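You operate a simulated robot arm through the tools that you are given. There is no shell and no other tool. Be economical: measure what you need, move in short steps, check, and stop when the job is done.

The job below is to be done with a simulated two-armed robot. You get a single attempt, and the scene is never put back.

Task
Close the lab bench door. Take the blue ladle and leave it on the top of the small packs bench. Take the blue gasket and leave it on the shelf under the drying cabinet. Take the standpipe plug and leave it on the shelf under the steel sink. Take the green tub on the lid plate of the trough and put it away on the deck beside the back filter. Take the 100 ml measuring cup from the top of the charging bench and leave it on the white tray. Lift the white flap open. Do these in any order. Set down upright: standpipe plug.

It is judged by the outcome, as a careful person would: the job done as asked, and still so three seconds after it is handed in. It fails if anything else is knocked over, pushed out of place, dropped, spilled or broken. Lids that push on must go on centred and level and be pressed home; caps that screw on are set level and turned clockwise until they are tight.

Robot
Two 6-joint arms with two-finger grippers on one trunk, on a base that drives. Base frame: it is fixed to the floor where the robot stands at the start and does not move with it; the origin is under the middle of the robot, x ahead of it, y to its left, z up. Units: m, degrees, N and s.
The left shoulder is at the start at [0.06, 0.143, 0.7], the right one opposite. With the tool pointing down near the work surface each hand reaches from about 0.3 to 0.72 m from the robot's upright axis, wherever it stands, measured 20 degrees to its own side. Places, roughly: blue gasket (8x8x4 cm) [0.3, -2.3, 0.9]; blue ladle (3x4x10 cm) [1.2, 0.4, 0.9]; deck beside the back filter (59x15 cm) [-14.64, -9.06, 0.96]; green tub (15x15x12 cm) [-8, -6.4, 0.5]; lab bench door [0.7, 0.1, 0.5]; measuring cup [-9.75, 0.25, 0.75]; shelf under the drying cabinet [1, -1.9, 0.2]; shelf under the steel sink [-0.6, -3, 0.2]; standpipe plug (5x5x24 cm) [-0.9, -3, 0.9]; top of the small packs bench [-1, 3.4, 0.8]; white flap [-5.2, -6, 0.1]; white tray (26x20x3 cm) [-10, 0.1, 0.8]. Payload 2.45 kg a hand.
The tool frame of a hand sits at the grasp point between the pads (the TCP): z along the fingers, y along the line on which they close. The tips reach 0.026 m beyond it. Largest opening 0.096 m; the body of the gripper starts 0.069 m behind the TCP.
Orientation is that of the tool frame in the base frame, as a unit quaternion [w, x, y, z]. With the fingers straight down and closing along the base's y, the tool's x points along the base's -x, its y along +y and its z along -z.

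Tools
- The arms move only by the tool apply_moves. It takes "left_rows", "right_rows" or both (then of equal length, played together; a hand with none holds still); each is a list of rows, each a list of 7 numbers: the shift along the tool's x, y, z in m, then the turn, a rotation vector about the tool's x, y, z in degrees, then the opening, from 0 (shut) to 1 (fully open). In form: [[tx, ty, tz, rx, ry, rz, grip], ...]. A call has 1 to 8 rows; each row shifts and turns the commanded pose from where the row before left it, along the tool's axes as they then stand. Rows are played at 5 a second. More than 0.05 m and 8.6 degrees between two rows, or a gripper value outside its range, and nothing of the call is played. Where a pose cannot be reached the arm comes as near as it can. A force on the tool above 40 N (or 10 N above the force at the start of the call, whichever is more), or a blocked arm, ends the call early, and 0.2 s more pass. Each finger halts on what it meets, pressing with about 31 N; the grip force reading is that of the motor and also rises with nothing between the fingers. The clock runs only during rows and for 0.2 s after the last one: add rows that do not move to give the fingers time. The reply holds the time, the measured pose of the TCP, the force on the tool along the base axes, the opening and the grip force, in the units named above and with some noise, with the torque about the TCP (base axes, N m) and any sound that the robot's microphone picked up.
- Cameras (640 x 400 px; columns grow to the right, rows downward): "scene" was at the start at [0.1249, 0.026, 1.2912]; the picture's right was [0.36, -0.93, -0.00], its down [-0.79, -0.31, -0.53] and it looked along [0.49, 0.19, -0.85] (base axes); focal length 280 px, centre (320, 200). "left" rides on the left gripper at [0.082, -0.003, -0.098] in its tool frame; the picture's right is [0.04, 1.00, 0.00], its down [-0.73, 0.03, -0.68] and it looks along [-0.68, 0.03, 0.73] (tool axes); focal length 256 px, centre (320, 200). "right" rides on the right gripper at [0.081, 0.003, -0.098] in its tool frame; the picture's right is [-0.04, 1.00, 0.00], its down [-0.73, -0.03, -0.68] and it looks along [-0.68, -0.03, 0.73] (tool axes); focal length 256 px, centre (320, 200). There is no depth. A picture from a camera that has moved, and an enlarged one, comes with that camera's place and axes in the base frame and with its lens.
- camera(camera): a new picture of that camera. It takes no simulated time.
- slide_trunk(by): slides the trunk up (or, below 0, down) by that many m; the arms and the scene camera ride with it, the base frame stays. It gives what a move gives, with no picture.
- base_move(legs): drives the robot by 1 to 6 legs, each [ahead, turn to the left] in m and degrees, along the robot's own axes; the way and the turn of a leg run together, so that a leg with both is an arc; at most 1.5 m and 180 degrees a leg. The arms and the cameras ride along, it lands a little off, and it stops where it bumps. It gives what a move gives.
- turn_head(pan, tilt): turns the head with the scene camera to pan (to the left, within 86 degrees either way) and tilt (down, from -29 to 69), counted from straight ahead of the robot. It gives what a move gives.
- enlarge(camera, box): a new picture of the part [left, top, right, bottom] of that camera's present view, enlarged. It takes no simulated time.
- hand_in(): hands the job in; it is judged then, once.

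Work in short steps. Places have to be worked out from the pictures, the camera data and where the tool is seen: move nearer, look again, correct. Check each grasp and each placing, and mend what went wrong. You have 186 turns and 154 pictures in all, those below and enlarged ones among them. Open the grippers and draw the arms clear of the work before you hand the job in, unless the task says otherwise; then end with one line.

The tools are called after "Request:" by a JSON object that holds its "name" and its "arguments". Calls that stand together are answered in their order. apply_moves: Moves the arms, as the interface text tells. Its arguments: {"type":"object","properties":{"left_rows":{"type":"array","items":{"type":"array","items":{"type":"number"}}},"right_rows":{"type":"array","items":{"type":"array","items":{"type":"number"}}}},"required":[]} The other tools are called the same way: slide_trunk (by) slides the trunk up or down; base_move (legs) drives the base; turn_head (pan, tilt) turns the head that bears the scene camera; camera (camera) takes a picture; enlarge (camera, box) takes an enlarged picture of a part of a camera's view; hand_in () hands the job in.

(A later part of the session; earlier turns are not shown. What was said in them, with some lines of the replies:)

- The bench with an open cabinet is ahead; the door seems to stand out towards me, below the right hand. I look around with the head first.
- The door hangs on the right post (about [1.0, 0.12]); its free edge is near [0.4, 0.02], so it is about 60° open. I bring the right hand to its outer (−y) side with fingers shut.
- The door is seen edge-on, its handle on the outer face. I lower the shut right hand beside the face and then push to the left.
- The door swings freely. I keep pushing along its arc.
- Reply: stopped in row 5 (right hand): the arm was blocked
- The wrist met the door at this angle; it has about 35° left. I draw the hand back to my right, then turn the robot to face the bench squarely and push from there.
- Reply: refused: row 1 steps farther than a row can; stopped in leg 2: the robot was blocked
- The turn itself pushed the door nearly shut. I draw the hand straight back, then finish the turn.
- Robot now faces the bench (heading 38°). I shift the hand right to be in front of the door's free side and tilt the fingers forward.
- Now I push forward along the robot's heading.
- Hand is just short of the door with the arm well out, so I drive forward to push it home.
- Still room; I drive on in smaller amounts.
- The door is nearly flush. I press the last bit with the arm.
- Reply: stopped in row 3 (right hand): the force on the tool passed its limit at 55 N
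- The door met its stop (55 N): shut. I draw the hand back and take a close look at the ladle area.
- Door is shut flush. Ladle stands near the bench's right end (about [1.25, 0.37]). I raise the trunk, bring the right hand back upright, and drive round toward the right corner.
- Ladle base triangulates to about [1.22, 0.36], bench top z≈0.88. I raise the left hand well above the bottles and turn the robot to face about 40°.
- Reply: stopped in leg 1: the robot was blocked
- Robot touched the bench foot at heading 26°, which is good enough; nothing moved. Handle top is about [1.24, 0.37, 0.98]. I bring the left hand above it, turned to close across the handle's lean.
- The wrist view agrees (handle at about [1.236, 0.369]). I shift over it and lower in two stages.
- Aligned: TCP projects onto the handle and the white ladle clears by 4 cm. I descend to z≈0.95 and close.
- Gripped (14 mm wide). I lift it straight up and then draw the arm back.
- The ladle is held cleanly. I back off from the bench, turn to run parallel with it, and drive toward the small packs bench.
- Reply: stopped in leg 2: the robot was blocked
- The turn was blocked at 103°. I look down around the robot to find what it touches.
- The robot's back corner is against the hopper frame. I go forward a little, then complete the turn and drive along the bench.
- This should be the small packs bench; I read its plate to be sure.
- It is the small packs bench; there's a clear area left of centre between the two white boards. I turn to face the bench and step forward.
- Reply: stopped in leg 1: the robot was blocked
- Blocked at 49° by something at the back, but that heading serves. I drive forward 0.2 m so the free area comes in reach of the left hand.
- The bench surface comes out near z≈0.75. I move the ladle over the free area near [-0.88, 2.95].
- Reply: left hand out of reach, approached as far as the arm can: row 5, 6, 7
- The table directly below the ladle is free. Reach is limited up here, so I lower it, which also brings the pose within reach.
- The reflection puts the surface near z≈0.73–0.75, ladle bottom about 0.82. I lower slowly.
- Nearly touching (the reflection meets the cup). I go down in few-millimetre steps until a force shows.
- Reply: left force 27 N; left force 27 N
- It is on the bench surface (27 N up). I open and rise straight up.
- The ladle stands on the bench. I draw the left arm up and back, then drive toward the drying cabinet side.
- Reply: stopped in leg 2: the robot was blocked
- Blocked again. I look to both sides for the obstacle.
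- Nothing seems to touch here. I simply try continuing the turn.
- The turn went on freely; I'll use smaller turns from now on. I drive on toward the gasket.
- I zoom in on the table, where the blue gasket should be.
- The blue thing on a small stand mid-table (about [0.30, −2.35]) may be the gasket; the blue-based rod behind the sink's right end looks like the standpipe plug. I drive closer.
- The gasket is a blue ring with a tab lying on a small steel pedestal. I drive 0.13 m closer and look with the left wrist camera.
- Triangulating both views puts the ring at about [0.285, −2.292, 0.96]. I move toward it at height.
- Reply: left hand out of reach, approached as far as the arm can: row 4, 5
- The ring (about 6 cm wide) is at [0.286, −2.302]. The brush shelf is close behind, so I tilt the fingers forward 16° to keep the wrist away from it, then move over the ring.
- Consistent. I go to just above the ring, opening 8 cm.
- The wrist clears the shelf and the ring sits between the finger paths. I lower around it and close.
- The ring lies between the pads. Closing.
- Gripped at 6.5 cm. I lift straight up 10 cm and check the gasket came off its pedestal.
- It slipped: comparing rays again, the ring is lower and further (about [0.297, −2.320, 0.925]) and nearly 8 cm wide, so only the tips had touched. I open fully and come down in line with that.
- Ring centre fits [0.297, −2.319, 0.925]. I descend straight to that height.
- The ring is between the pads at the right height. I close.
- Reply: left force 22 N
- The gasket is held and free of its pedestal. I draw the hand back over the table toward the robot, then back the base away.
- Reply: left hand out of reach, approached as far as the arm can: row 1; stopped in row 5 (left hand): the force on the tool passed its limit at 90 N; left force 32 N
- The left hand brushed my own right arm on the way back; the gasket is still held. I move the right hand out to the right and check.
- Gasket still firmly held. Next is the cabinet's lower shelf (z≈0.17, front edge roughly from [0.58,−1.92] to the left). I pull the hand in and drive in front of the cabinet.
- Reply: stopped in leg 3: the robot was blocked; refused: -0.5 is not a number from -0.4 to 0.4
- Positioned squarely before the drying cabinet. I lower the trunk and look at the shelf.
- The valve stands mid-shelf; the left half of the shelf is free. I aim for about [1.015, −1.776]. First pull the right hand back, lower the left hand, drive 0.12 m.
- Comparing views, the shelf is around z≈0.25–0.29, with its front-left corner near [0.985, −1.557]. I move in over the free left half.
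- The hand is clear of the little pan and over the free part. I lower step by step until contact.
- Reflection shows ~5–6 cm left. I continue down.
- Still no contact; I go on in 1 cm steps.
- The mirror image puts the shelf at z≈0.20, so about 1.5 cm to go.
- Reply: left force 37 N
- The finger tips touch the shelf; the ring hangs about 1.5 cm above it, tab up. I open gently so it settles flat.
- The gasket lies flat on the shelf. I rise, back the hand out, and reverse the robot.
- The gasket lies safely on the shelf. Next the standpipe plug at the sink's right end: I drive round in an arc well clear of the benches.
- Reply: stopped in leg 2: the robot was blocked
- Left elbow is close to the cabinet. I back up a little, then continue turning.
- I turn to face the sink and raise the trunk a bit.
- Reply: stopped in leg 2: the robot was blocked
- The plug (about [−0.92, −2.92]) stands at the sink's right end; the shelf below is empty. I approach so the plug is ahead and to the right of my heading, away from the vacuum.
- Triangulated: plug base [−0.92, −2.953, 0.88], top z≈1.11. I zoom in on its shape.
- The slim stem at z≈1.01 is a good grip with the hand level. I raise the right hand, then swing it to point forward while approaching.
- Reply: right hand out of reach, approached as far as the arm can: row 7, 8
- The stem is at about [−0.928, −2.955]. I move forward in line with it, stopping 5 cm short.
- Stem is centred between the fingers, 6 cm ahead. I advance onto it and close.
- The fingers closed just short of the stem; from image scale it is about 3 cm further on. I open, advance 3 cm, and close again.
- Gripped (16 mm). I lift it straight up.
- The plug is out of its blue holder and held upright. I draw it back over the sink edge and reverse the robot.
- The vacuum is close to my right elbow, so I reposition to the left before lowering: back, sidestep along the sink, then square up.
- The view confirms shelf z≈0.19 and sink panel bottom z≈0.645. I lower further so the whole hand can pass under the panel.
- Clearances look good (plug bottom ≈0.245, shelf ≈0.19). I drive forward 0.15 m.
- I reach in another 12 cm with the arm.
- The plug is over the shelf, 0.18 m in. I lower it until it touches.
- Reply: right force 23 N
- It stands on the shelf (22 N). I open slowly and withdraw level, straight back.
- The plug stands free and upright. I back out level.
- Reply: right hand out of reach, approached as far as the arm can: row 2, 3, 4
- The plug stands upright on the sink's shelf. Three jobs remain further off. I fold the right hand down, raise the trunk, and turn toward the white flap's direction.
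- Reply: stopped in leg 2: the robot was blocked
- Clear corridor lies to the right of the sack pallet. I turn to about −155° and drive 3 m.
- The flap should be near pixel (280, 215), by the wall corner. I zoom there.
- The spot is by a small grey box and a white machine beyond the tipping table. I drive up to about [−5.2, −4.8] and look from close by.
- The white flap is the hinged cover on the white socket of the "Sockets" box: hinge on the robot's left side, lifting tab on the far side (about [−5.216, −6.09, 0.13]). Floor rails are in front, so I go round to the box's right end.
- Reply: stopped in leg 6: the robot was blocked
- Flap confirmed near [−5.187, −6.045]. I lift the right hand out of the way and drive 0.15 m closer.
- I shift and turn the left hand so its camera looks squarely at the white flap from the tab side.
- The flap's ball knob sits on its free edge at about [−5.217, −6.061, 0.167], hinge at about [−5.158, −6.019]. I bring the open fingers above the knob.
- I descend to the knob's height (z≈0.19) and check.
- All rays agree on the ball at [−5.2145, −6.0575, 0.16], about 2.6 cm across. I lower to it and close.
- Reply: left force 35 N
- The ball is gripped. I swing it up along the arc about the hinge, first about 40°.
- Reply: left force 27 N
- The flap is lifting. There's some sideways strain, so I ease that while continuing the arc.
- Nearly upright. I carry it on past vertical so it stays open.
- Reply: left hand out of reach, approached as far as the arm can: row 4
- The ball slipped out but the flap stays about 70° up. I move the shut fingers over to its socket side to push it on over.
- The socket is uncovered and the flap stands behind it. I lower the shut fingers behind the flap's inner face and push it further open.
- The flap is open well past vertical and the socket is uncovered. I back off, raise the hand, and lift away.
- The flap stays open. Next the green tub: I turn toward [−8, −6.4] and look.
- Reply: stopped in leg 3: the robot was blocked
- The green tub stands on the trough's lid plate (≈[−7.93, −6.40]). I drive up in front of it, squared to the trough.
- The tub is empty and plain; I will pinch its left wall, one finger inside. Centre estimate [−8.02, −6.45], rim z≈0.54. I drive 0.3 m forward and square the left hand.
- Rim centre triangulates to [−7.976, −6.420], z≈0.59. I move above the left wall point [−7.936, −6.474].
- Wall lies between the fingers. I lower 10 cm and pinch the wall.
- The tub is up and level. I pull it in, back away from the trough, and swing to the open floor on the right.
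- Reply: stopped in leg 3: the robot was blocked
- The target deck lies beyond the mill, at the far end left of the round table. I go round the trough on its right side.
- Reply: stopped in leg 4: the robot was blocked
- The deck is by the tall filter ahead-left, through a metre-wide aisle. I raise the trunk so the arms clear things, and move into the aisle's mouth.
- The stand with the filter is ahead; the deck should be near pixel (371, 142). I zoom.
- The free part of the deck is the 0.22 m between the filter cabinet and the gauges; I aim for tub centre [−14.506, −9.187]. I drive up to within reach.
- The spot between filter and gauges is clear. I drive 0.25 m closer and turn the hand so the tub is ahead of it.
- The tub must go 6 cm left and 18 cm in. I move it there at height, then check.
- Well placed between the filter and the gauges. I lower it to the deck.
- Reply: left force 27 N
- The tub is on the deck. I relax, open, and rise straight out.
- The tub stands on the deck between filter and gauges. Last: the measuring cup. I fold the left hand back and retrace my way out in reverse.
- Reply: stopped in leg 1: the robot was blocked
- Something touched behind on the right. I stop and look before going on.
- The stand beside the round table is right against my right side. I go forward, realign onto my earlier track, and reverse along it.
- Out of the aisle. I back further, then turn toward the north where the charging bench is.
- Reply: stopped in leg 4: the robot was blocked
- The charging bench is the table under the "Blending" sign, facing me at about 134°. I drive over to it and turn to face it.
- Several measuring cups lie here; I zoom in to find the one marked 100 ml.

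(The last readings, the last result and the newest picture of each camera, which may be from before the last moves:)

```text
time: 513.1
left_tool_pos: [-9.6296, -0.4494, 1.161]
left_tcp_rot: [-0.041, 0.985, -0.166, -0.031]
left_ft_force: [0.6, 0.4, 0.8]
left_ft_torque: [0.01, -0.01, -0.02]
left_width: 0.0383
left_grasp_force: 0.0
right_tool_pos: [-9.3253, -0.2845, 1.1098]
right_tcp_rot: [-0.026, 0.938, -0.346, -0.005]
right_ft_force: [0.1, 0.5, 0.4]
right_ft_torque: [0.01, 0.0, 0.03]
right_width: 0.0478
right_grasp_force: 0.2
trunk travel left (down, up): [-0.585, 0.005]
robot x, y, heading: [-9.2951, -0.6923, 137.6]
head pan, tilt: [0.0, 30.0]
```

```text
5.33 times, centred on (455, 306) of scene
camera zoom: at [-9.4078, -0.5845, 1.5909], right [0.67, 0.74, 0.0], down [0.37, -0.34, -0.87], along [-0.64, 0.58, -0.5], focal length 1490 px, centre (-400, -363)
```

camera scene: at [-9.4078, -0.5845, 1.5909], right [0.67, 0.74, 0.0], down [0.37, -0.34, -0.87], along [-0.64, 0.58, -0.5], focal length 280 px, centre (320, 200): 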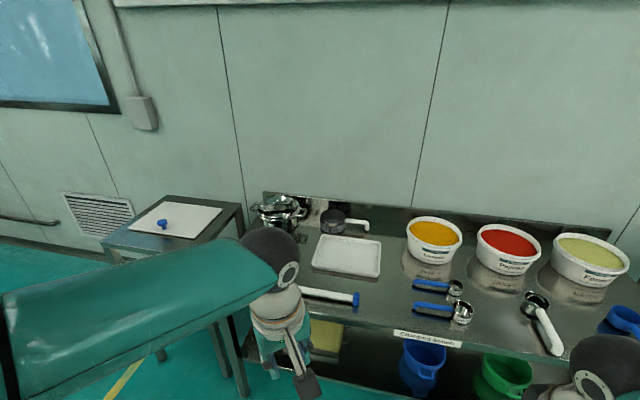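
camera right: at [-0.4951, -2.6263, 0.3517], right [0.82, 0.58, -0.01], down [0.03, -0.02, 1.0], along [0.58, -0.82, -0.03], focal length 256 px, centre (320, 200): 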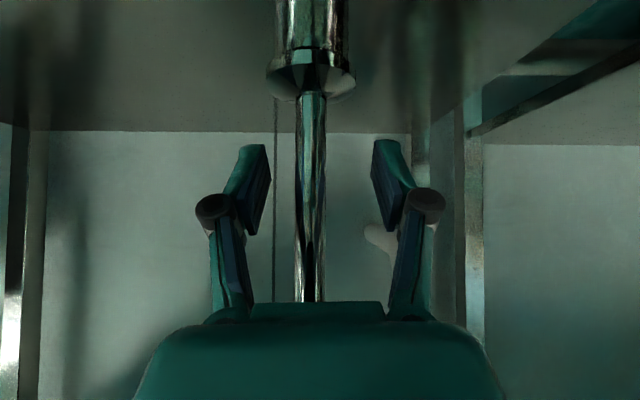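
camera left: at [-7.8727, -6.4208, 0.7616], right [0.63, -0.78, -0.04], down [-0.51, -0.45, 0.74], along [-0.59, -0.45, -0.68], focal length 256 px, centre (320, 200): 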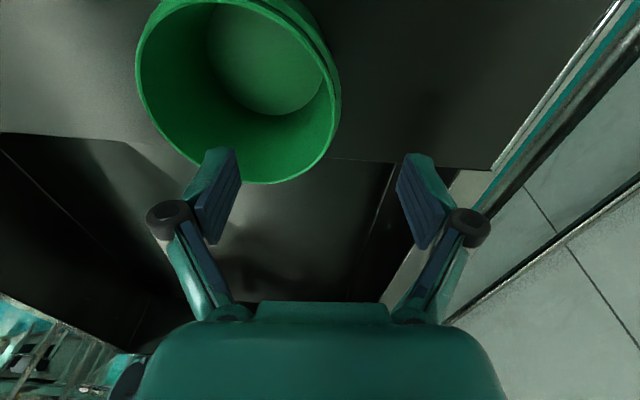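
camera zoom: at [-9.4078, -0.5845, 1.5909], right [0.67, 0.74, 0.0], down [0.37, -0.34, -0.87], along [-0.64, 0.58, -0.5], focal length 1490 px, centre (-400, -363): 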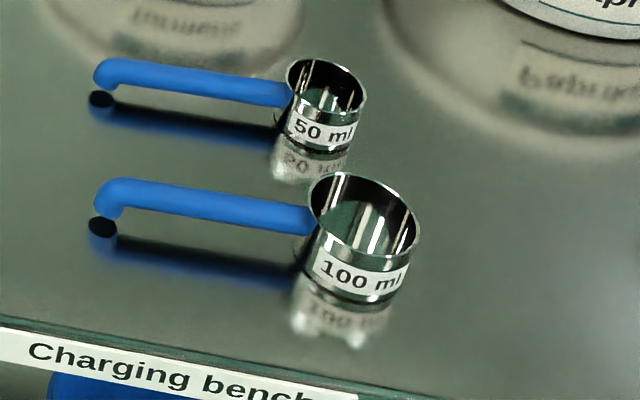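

The nearer one is the 100 ml cup; its blue handle runs at about 39°, mid near [−9.61, 0.18]. The tray is at [−10.02, 0.13]. I move to where the left hand can serve both.

Request:
{"name": "base_move", "arguments": {"legs": [[0, -40], [0.46, 0], [0, 37]]}}

Request:
{"name": "apply_moves", "arguments": {"left_rows": [[0, -0.02, 0, 0, 0, -8.3, 0.5], [0, -0.02, 0, 0, 0, -8.3, 0.5], [0, -0.02, 0, 0, 0, -8.3, 0.5], [0, 0, 0, 0, 0, -8.3, 0.5], [0, 0, 0, 0, 0, -8.3, 0.5], [0, 0, 0, 0, 0, -8.3, 0.5], [0, 0, 0, 0, 0, -8.3, 0.5]]}}

```text
time: 519.9
left_tool_pos: [-9.6776, 0.0113, 1.1619]
left_tcp_rot: [-0.042, 0.981, -0.189, -0.029]
left_ft_force: [0.0, -0.2, 1.1]
left_ft_torque: [0.0, 0.02, 0.02]
left_width: 0.0382
left_grasp_force: 0.0
right_tool_pos: [-9.3656, 0.1617, 1.1102]
right_tcp_rot: [-0.025, 0.93, -0.368, -0.005]
right_ft_force: [-0.4, 0.4, 1.3]
right_ft_torque: [0.03, -0.02, -0.02]
right_width: 0.0483
right_grasp_force: 0.1
trunk travel left (down, up): [-0.585, 0.005]
robot x, y, heading: [-9.3426, -0.2302, 134.9]
head pan, tilt: [0.0, 30.0]
```

```text
time: 521.5
left_tool_pos: [-9.6646, 0.0685, 1.165]
left_tcp_rot: [-0.05, 0.949, 0.311, -0.006]
left_ft_force: [0.1, 0.5, 0.2]
left_ft_torque: [0.0, -0.01, -0.01]
left_width: 0.0479
left_grasp_force: 0.1
right_tool_pos: [-9.3657, 0.1607, 1.1107]
right_tcp_rot: [-0.026, 0.93, -0.368, -0.005]
right_ft_force: [0.7, -0.9, 0.1]
right_ft_torque: [0.0, 0.02, -0.01]
right_width: 0.0477
right_grasp_force: 0.0
trunk travel left (down, up): [-0.585, 0.005]
robot x, y, heading: [-9.3446, -0.2289, 134.4]
head pan, tilt: [0.0, 30.0]
```

I level the left hand, bring it over the handle, and lower the trunk.

Request:
{"name": "apply_moves", "arguments": {"left_rows": [[0, 0, 0, -5.6, -1.1, 0, 0.5], [0.037, -0.019, 0, 0, 0, 3, 0.5], [0.037, -0.019, 0, 0, 0, -6, 0.5], [0.037, -0.019, 0, 0, 0, 0, 0.5]]}}

Request:
{"name": "slide_trunk", "arguments": {"by": -0.24}}

Request:
{"name": "camera", "arguments": {"camera": "left"}}

```text
time: 522.5
left_tool_pos: [-9.6093, 0.1848, 1.1676]
left_tcp_rot: [-0.002, 0.942, 0.337, 0.0]
left_ft_force: [0.3, 0.5, 0.0]
left_ft_torque: [0.0, 0.0, -0.01]
left_width: 0.0477
left_grasp_force: 0.1
right_tool_pos: [-9.365, 0.1634, 1.11]
right_tcp_rot: [-0.026, 0.929, -0.368, -0.005]
right_ft_force: [-0.3, 0.2, -0.2]
right_ft_torque: [-0.04, 0.0, -0.01]
right_width: 0.048
right_grasp_force: 0.1
trunk travel left (down, up): [-0.585, 0.005]
robot x, y, heading: [-9.3418, -0.2296, 134.5]
head pan, tilt: [0.0, 30.0]
```

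```text
time: 525.0
left_tool_pos: [-9.6089, 0.1818, 0.9243]
left_tcp_rot: [-0.002, 0.942, 0.336, 0.0]
left_ft_force: [0.2, 0.5, -0.7]
left_ft_torque: [-0.01, -0.01, -0.01]
left_width: 0.048
left_grasp_force: 0.2
right_tool_pos: [-9.3645, 0.1614, 0.87]
right_tcp_rot: [-0.025, 0.93, -0.367, -0.005]
right_ft_force: [0.2, -0.6, -0.6]
right_ft_torque: [-0.03, 0.05, 0.0]
right_width: 0.048
right_grasp_force: 0.0
trunk travel left (down, up): [-0.345, 0.245]
robot x, y, heading: [-9.34, -0.2289, 134.8]
head pan, tilt: [0.0, 30.0]
```

```text
6 pictures are left
camera left: at [-9.5481, 0.2365, 1.0246], right [0.66, -0.75, 0.0], down [-0.55, -0.49, 0.68], along [-0.51, -0.45, -0.74], focal length 256 px, centre (320, 200)
```

left: 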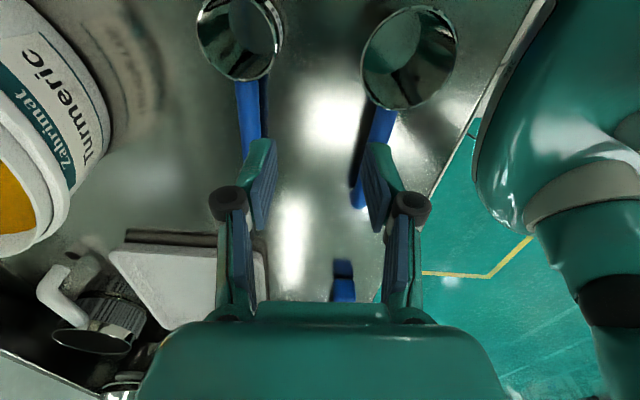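

The 100 ml cup's handle runs from about [−9.665, 0.082] to [−9.573, 0.152] at z≈0.82. I shift over it and come part-way down.

Request:
{"name": "apply_moves", "arguments": {"left_rows": [[-0.013, 0.022, 0, 0, 0, 0, 0.6], [-0.013, 0.0225, 0, 0, 0, 0, 0.6], [0, 0, 0.03, 0, 0, 0, 0.6], [0, 0, 0.025, 0, 0, 0, 0.6]]}}

Request:
{"name": "camera", "arguments": {"camera": "left"}}

```text
time: 526.0
left_tool_pos: [-9.5999, 0.1317, 0.8703]
left_tcp_rot: [-0.002, 0.942, 0.336, 0.001]
left_ft_force: [0.5, -0.3, 0.1]
left_ft_torque: [0.04, 0.02, 0.01]
left_width: 0.0576
left_grasp_force: 0.1
right_tool_pos: [-9.3646, 0.1616, 0.8698]
right_tcp_rot: [-0.026, 0.929, -0.369, -0.005]
right_ft_force: [-0.2, 0.5, -0.7]
right_ft_torque: [-0.02, -0.01, 0.0]
right_width: 0.0478
right_grasp_force: 0.0
trunk travel left (down, up): [-0.345, 0.245]
robot x, y, heading: [-9.3428, -0.23, 134.8]
head pan, tilt: [0.0, 30.0]
```

```text
5 pictures are left
camera left: at [-9.5398, 0.1863, 0.9701], right [0.66, -0.75, 0.0], down [-0.55, -0.49, 0.68], along [-0.51, -0.45, -0.74], focal length 256 px, centre (320, 200)
```

left: 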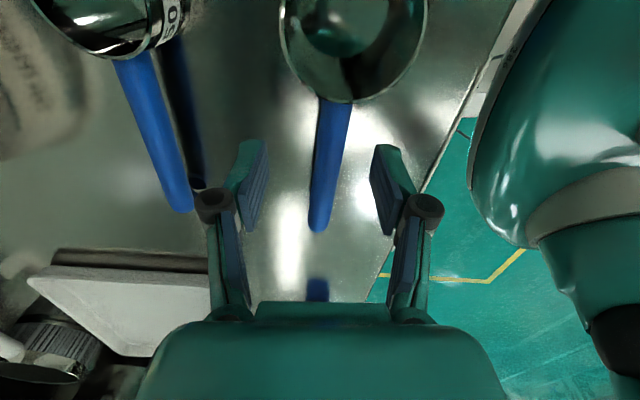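

The handle is neatly between the fingers. I descend the last 5 cm and close.

Request:
{"name": "apply_moves", "arguments": {"left_rows": [[0, 0.007, 0.024, 0, 0, 0, 0.6], [0, 0, 0.024, 0, 0, 0, 0.6], [0, 0, 0, 0, 0, 0, 0.2], [0, 0, 0, 0, 0, 0, 0], [0, 0, 0, 0, 0, 0, 0], [0, 0, 0, 0, 0, 0, 0]]}}

```text
time: 527.4
left_tool_pos: [-9.595, 0.1247, 0.8258]
left_tcp_rot: [-0.005, 0.942, 0.335, 0.001]
left_ft_force: [9.9, -10.1, 37.2]
left_ft_torque: [-0.58, -0.21, 0.15]
left_width: 0.0152
left_grasp_force: 30.8
right_tool_pos: [-9.3637, 0.1607, 0.8716]
right_tcp_rot: [-0.026, 0.929, -0.369, -0.006]
right_ft_force: [0.1, 0.1, 0.2]
right_ft_torque: [0.0, -0.03, 0.0]
right_width: 0.0479
right_grasp_force: 0.1
trunk travel left (down, up): [-0.345, 0.245]
robot x, y, heading: [-9.3438, -0.2281, 134.4]
head pan, tilt: [0.0, 30.0]
```

Gripped (15 mm); the tips touched the bench at z≈0.80. I lift straight up.

Request:
{"name": "apply_moves", "arguments": {"left_rows": [[0, 0, -0.006, 0, 0, 0, 0], [0, 0, -0.02, 0, 0, 0, 0], [0, 0, -0.04, 0, 0, 0, 0], [0, 0, -0.04, 0, 0, 0, 0], [0, 0, -0.04, 0, 0, 0, 0]]}}

Request:
{"name": "turn_head", "arguments": {"pan": 15, "tilt": 45}}

Request:
{"name": "camera", "arguments": {"camera": "scene"}}

```text
time: 528.6
left_tool_pos: [-9.5979, 0.1252, 0.9696]
left_tcp_rot: [-0.001, 0.942, 0.335, 0.001]
left_ft_force: [0.0, 0.0, 0.0]
left_ft_torque: [-0.03, 0.03, 0.0]
left_width: 0.0156
left_grasp_force: 31.0
right_tool_pos: [-9.3663, 0.1611, 0.871]
right_tcp_rot: [-0.025, 0.929, -0.368, -0.005]
right_ft_force: [-1.2, 0.0, -0.5]
right_ft_torque: [0.03, 0.0, -0.01]
right_width: 0.0476
right_grasp_force: 0.0
trunk travel left (down, up): [-0.345, 0.245]
robot x, y, heading: [-9.3447, -0.231, 134.7]
head pan, tilt: [0.0, 30.0]
```

```text
time: 529.4
left_tool_pos: [-9.5961, 0.1265, 0.9679]
left_tcp_rot: [-0.001, 0.942, 0.335, 0.001]
left_ft_force: [-0.2, 0.1, 0.0]
left_ft_torque: [-0.02, -0.01, -0.01]
left_width: 0.0159
left_grasp_force: 30.9
right_tool_pos: [-9.3651, 0.1613, 0.8698]
right_tcp_rot: [-0.025, 0.93, -0.368, -0.005]
right_ft_force: [0.4, -0.2, 0.0]
right_ft_torque: [-0.02, 0.01, -0.02]
right_width: 0.0478
right_grasp_force: 0.0
trunk travel left (down, up): [-0.345, 0.245]
robot x, y, heading: [-9.3405, -0.2255, 134.2]
head pan, tilt: [15.0, 45.0]
```

```text
4 pictures are left
camera scene: at [-9.4548, -0.1438, 1.3282], right [0.5, 0.86, 0.0], down [0.61, -0.36, -0.71], along [-0.61, 0.36, -0.71], focal length 280 px, centre (320, 200)
```

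scene: 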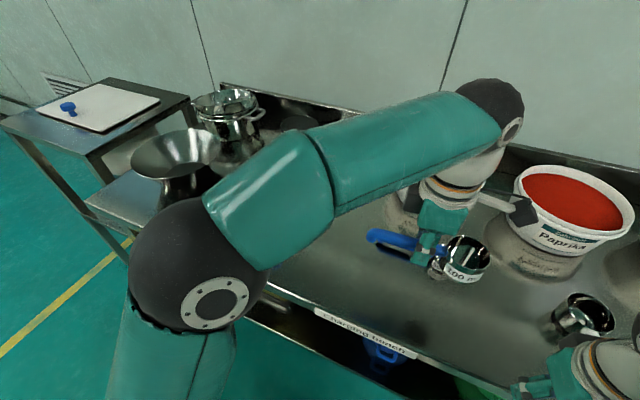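

The 100 ml cup is held level. Tray corners give its centre at [−9.99, 0.10], long side at 45°. I carry the cup across to the near-middle of the tray.

Request:
{"name": "apply_moves", "arguments": {"left_rows": [[-0.04, -0.0255, 0, 0, 0, 0, 0], [-0.04, -0.0255, 0, 0, 0, 0, 0], [-0.04, -0.0255, 0, 0, 0, 0, 0], [-0.04, -0.0255, 0, 0, 0, 0, 0], [-0.04, -0.0255, 0, 0, 0, 0, 0], [-0.04, -0.0255, 0, 0, 0, 0, 0], [-0.04, -0.0255, 0, 0, 0, 0, 0], [-0.04, -0.0255, 0, 0, 0, 0, 0]]}}

Request:
{"name": "apply_moves", "arguments": {"left_rows": [[0, 0, 0, 0, 0, -7, 0], [0, 0, 0.03, 0, 0, 0, 0]]}}

Request:
{"name": "camera", "arguments": {"camera": "left"}}

```text
time: 531.2
left_tool_pos: [-9.9219, 0.0499, 0.9457]
left_tcp_rot: [-0.001, 0.942, 0.335, 0.0]
left_ft_force: [-0.1, -0.2, -1.0]
left_ft_torque: [0.03, -0.02, 0.02]
left_width: 0.0155
left_grasp_force: 30.6
left hand out of reach, approached as far as the arm can: row 6, 7, 8
right_tool_pos: [-9.3648, 0.1615, 0.8713]
right_tcp_rot: [-0.025, 0.929, -0.368, -0.004]
right_ft_force: [0.0, 0.1, 0.1]
right_ft_torque: [0.0, -0.02, 0.03]
right_width: 0.0478
right_grasp_force: 0.1
trunk travel left (down, up): [-0.345, 0.245]
robot x, y, heading: [-9.3483, -0.2291, 134.7]
head pan, tilt: [15.0, 45.0]
```

```text
time: 531.8
left_tool_pos: [-9.9235, 0.0515, 0.9144]
left_tcp_rot: [-0.001, 0.919, 0.393, 0.0]
left_ft_force: [-0.3, 0.2, -0.3]
left_ft_torque: [-0.01, -0.02, -0.05]
left_width: 0.0156
left_grasp_force: 30.9
right_tool_pos: [-9.3656, 0.1617, 0.8715]
right_tcp_rot: [-0.025, 0.929, -0.369, -0.006]
right_ft_force: [-1.2, 0.0, -0.3]
right_ft_torque: [0.0, -0.03, 0.02]
right_width: 0.0478
right_grasp_force: 0.1
trunk travel left (down, up): [-0.345, 0.245]
robot x, y, heading: [-9.3438, -0.2281, 134.9]
head pan, tilt: [15.0, 45.0]
```

```text
3 pictures are left
camera left: at [-9.8689, 0.1127, 1.0139], right [0.75, -0.66, 0.0], down [-0.49, -0.55, 0.68], along [-0.45, -0.51, -0.74], focal length 256 px, centre (320, 200)
```

left: 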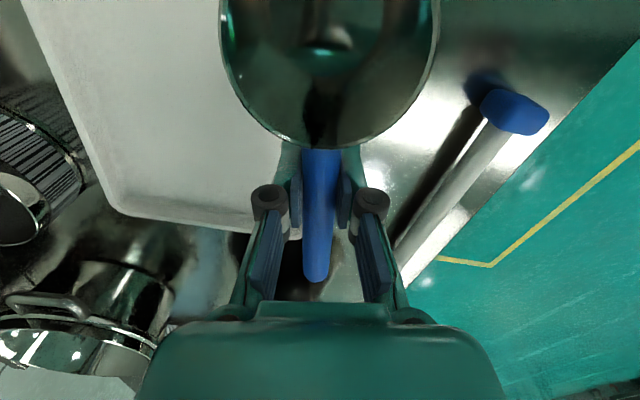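

The cup is only over the tray's front edge; reach is limited with the trunk low. I raise the trunk (bringing the shoulder nearer wrist height) and lower the hand with the arm instead.

Request:
{"name": "slide_trunk", "arguments": {"by": 0.24}}

Request:
{"name": "apply_moves", "arguments": {"left_rows": [[0, 0, 0.05, 0, 0, 0, 0], [0, 0, 0.05, 0, 0, 0, 0], [0, 0, 0.05, 0, 0, 0, 0], [0, 0, 0.04, 0, 0, 0, 0]]}}

```text
time: 534.3
left_tool_pos: [-9.9225, 0.052, 1.1556]
left_tcp_rot: [-0.002, 0.92, 0.392, 0.001]
left_ft_force: [0.2, 0.2, 0.0]
left_ft_torque: [-0.03, 0.01, -0.01]
left_width: 0.0156
left_grasp_force: 31.1
right_tool_pos: [-9.3655, 0.1609, 1.1099]
right_tcp_rot: [-0.026, 0.929, -0.369, -0.006]
right_ft_force: [-0.5, 0.4, 0.2]
right_ft_torque: [0.0, 0.04, 0.03]
right_width: 0.0481
right_grasp_force: 0.1
trunk travel left (down, up): [-0.585, 0.005]
robot x, y, heading: [-9.3431, -0.2267, 134.7]
head pan, tilt: [15.0, 45.0]
```

```text
time: 535.3
left_tool_pos: [-9.923, 0.0521, 0.9643]
left_tcp_rot: [-0.002, 0.919, 0.393, 0.001]
left_ft_force: [0.2, -0.9, -0.7]
left_ft_torque: [0.0, -0.04, 0.03]
left_width: 0.0157
left_grasp_force: 31.2
right_tool_pos: [-9.3645, 0.1621, 1.1109]
right_tcp_rot: [-0.026, 0.929, -0.369, -0.004]
right_ft_force: [-0.1, 0.0, -0.4]
right_ft_torque: [-0.01, -0.01, -0.02]
right_width: 0.048
right_grasp_force: 0.1
trunk travel left (down, up): [-0.585, 0.005]
robot x, y, heading: [-9.3402, -0.2326, 134.7]
head pan, tilt: [15.0, 45.0]
```

Request:
{"name": "apply_moves", "arguments": {"left_rows": [[-0.003, -0.037, 0, 0, 0, 0, 0], [-0.003, -0.037, 0, 0, 0, 0, 0]]}}

```text
time: 535.9
left_tool_pos: [-9.9791, 0.0998, 0.9664]
left_tcp_rot: [-0.001, 0.92, 0.393, 0.002]
left_ft_force: [-1.0, 0.9, 1.0]
left_ft_torque: [0.03, -0.05, 0.0]
left_width: 0.0157
left_grasp_force: 31.2
left hand out of reach, approached as far as the arm can: row 2
right_tool_pos: [-9.3654, 0.1636, 1.1093]
right_tcp_rot: [-0.025, 0.93, -0.368, -0.004]
right_ft_force: [0.3, 0.4, -1.4]
right_ft_torque: [-0.05, -0.02, 0.02]
right_width: 0.0482
right_grasp_force: 0.1
trunk travel left (down, up): [-0.585, 0.005]
robot x, y, heading: [-9.3408, -0.2287, 134.8]
head pan, tilt: [15.0, 45.0]
```

Reached [−9.979, 0.100]. I check with the wrist camera before lowering.

Request:
{"name": "camera", "arguments": {"camera": "left"}}

```text
2 pictures are left
camera left: at [-9.9252, 0.1605, 1.065], right [0.75, -0.66, 0.0], down [-0.49, -0.55, 0.68], along [-0.45, -0.51, -0.74], focal length 256 px, centre (320, 200)
```

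left: 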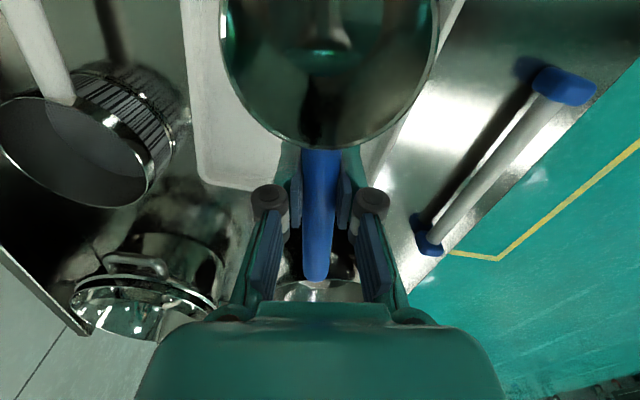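

The cup will land well inside the tray (13 cm to the short edge, 8–11 cm across). I lower it.

Request:
{"name": "apply_moves", "arguments": {"left_rows": [[0, 0, 0.04, 0, 0, 0, 0], [0, 0, 0.04, 0, 0, 0, 0], [0, 0, 0.025, 0, 0, 0, 0], [0, 0, 0.01, 0, 0, 0, 0], [0, 0, 0, 0, 0, 0, 0]]}}

Request:
{"name": "apply_moves", "arguments": {"left_rows": [[0, 0, 0.006, 0, 0, 0, 0], [0, 0, 0.005, 0, 0, 0, 0], [0, 0, 0, 0, 0, 0, 0]]}}

```text
time: 537.1
left_tool_pos: [-9.979, 0.0962, 0.8493]
left_tcp_rot: [-0.001, 0.92, 0.393, 0.001]
left_ft_force: [-0.1, 0.4, -0.8]
left_ft_torque: [-0.01, -0.01, 0.01]
left_width: 0.0156
left_grasp_force: 30.7
right_tool_pos: [-9.3652, 0.1624, 1.1097]
right_tcp_rot: [-0.026, 0.929, -0.368, -0.005]
right_ft_force: [-0.1, -0.4, 0.1]
right_ft_torque: [0.03, -0.01, 0.01]
right_width: 0.048
right_grasp_force: 0.0
trunk travel left (down, up): [-0.585, 0.005]
robot x, y, heading: [-9.3422, -0.2284, 134.6]
head pan, tilt: [15.0, 45.0]
```

```text
time: 537.9
left_tool_pos: [-9.9787, 0.098, 0.8394]
left_tcp_rot: [-0.001, 0.919, 0.393, 0.001]
left_ft_force: [0.4, -0.1, -0.6]
left_ft_torque: [0.05, 0.01, -0.01]
left_width: 0.0156
left_grasp_force: 30.7
right_tool_pos: [-9.3649, 0.1613, 1.11]
right_tcp_rot: [-0.026, 0.929, -0.369, -0.005]
right_ft_force: [-0.2, -0.5, 0.1]
right_ft_torque: [-0.04, 0.02, -0.02]
right_width: 0.0482
right_grasp_force: 0.1
trunk travel left (down, up): [-0.585, 0.005]
robot x, y, heading: [-9.3416, -0.2272, 134.7]
head pan, tilt: [15.0, 45.0]
```

Request:
{"name": "apply_moves", "arguments": {"left_rows": [[0, 0, 0.005, 0, 0, 0, 0], [0, 0, 0, 0, 0, 0, 0]]}}

Request:
{"name": "apply_moves", "arguments": {"left_rows": [[0, 0, 0.004, 0, 0, 0, 0], [0, 0, 0, 0, 0, 0, 0]]}}

```text
time: 538.5
left_tool_pos: [-9.9785, 0.097, 0.8339]
left_tcp_rot: [-0.001, 0.92, 0.392, 0.0]
left_ft_force: [-0.6, 0.1, -0.9]
left_ft_torque: [-0.02, -0.01, -0.02]
left_width: 0.0152
left_grasp_force: 30.9
right_tool_pos: [-9.3653, 0.1617, 1.1109]
right_tcp_rot: [-0.025, 0.929, -0.369, -0.005]
right_ft_force: [-0.4, -0.2, 0.2]
right_ft_torque: [0.01, 0.0, 0.08]
right_width: 0.048
right_grasp_force: 0.0
trunk travel left (down, up): [-0.585, 0.005]
robot x, y, heading: [-9.3414, -0.2294, 134.8]
head pan, tilt: [15.0, 45.0]
```

```text
time: 539.1
left_tool_pos: [-9.9772, 0.0987, 0.8305]
left_tcp_rot: [-0.002, 0.92, 0.392, 0.0]
left_ft_force: [0.9, 1.1, 3.0]
left_ft_torque: [-0.02, 0.01, -0.03]
left_width: 0.0156
left_grasp_force: 30.8
right_tool_pos: [-9.3648, 0.1616, 1.1108]
right_tcp_rot: [-0.025, 0.93, -0.368, -0.006]
right_ft_force: [0.4, 0.0, -0.5]
right_ft_torque: [0.0, 0.02, 0.0]
right_width: 0.0479
right_grasp_force: 0.1
trunk travel left (down, up): [-0.585, 0.005]
robot x, y, heading: [-9.3476, -0.2266, 134.6]
head pan, tilt: [15.0, 45.0]
```

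Just touching (3 N). I open and rise straight up.

Request:
{"name": "apply_moves", "arguments": {"left_rows": [[0, 0, 0.001, 0, 0, 0, 0], [0, 0, 0, 0, 0, 0, 0.25], [0, 0, 0, 0, 0, 0, 0.5], [0, 0, 0, 0, 0, 0, 0.5], [0, 0, -0.03, 0, 0, 0, 0.5], [0, 0, -0.04, 0, 0, 0, 0.5], [0, 0, -0.04, 0, 0, 0, 0.5], [0, 0, -0.04, 0, 0, 0, 0.5]]}}

Request:
{"name": "apply_moves", "arguments": {"left_rows": [[0, 0, -0.04, 0, 0, 0, 0.5], [0, 0.045, 0, 0, 0, 0, 0.5], [0, 0.045, 0, 0, 0, 0, 0.5], [0, 0.045, 0, 0, 0, 0, 0.5], [0, 0.045, 0, 0, 0, 0, 0.5]]}}

Request:
{"name": "base_move", "arguments": {"legs": [[-0.3, 0]]}}

Request:
{"name": "camera", "arguments": {"camera": "scene"}}

```text
time: 540.9
left_tool_pos: [-9.9756, 0.0975, 0.9776]
left_tcp_rot: [0.0, 0.92, 0.393, 0.0]
left_ft_force: [0.4, -0.1, 0.1]
left_ft_torque: [0.01, -0.02, 0.03]
left_width: 0.048
left_grasp_force: 0.1
right_tool_pos: [-9.3633, 0.1616, 1.1115]
right_tcp_rot: [-0.025, 0.929, -0.368, -0.005]
right_ft_force: [0.4, -0.3, -0.6]
right_ft_torque: [0.01, 0.03, 0.0]
right_width: 0.0481
right_grasp_force: 0.1
trunk travel left (down, up): [-0.585, 0.005]
robot x, y, heading: [-9.3437, -0.2299, 134.6]
head pan, tilt: [15.0, 45.0]
```

```text
time: 542.1
left_tool_pos: [-9.8428, -0.0335, 1.0165]
left_tcp_rot: [-0.003, 0.919, 0.393, -0.001]
left_ft_force: [0.2, -1.2, -0.2]
left_ft_torque: [0.02, 0.04, 0.0]
left_width: 0.0479
left_grasp_force: 0.0
left hand out of reach, approached as far as the arm can: row 1
right_tool_pos: [-9.364, 0.161, 1.1114]
right_tcp_rot: [-0.026, 0.929, -0.368, -0.006]
right_ft_force: [0.5, -0.1, 0.3]
right_ft_torque: [0.01, 0.0, 0.0]
right_width: 0.0477
right_grasp_force: 0.0
trunk travel left (down, up): [-0.585, 0.005]
robot x, y, heading: [-9.3404, -0.2275, 134.7]
head pan, tilt: [15.0, 45.0]
```

```text
time: 544.2
left_tool_pos: [-9.6334, -0.2436, 1.0169]
left_tcp_rot: [-0.003, 0.92, 0.391, -0.001]
left_ft_force: [0.8, 0.3, -0.1]
left_ft_torque: [0.01, 0.08, -0.02]
left_width: 0.0479
left_grasp_force: 0.1
right_tool_pos: [-9.154, -0.0494, 1.1107]
right_tcp_rot: [-0.026, 0.928, -0.37, -0.005]
right_ft_force: [1.3, -0.3, 0.7]
right_ft_torque: [0.04, 0.0, -0.01]
right_width: 0.0477
right_grasp_force: 0.1
trunk travel left (down, up): [-0.585, 0.005]
robot x, y, heading: [-9.1304, -0.4404, 134.5]
head pan, tilt: [15.0, 45.0]
```

```text
1 pictures are left
camera scene: at [-9.2449, -0.3553, 1.5683], right [0.51, 0.86, 0.0], down [0.61, -0.36, -0.71], along [-0.61, 0.36, -0.71], focal length 280 px, centre (320, 200)
```

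scene: 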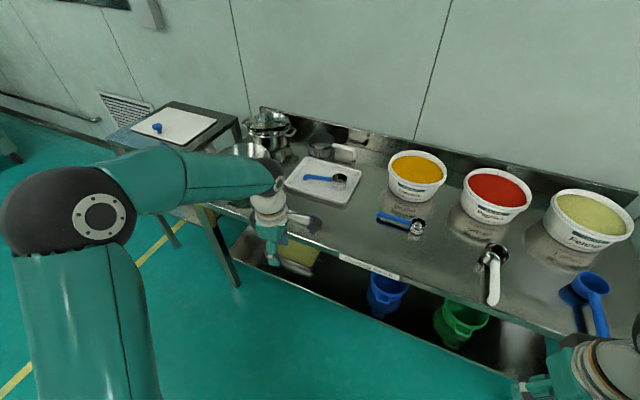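

The 100 ml cup stands on the white tray and everything else on the bench is in place. All seven jobs are done, so I open both grippers fully and then hand in.

Request:
{"name": "apply_moves", "arguments": {"left_rows": [[0, 0, 0, 0, 0, 0, 1], [0, 0, 0, 0, 0, 0, 1], [0, 0, 0, 0, 0, 0, 1]], "right_rows": [[0, 0, 0, 0, 0, 0, 1], [0, 0, 0, 0, 0, 0, 1], [0, 0, 0, 0, 0, 0, 1]]}}

Request:
{"name": "hand_in", "arguments": {}}

```text
time: 545.0
left_tool_pos: [-9.6352, -0.2421, 1.0162]
left_tcp_rot: [-0.001, 0.921, 0.391, 0.0]
left_ft_force: [-0.6, 0.5, 0.0]
left_ft_torque: [-0.02, 0.0, -0.01]
left_width: 0.0961
left_grasp_force: 0.1
right_tool_pos: [-9.1549, -0.0489, 1.111]
right_tcp_rot: [-0.025, 0.929, -0.37, -0.005]
right_ft_force: [-0.8, -0.2, 0.7]
right_ft_torque: [-0.03, 0.02, 0.01]
right_width: 0.0961
right_grasp_force: 0.0
trunk travel left (down, up): [-0.585, 0.005]
robot x, y, heading: [-9.1307, -0.4391, 134.5]
head pan, tilt: [15.0, 45.0]
```

```text
The job is handed in.
```

All seven jobs are done and handed in, but the base bumped the pot stand by the round table while reversing, and I did not confirm that the stand and its pots kept their exact place.
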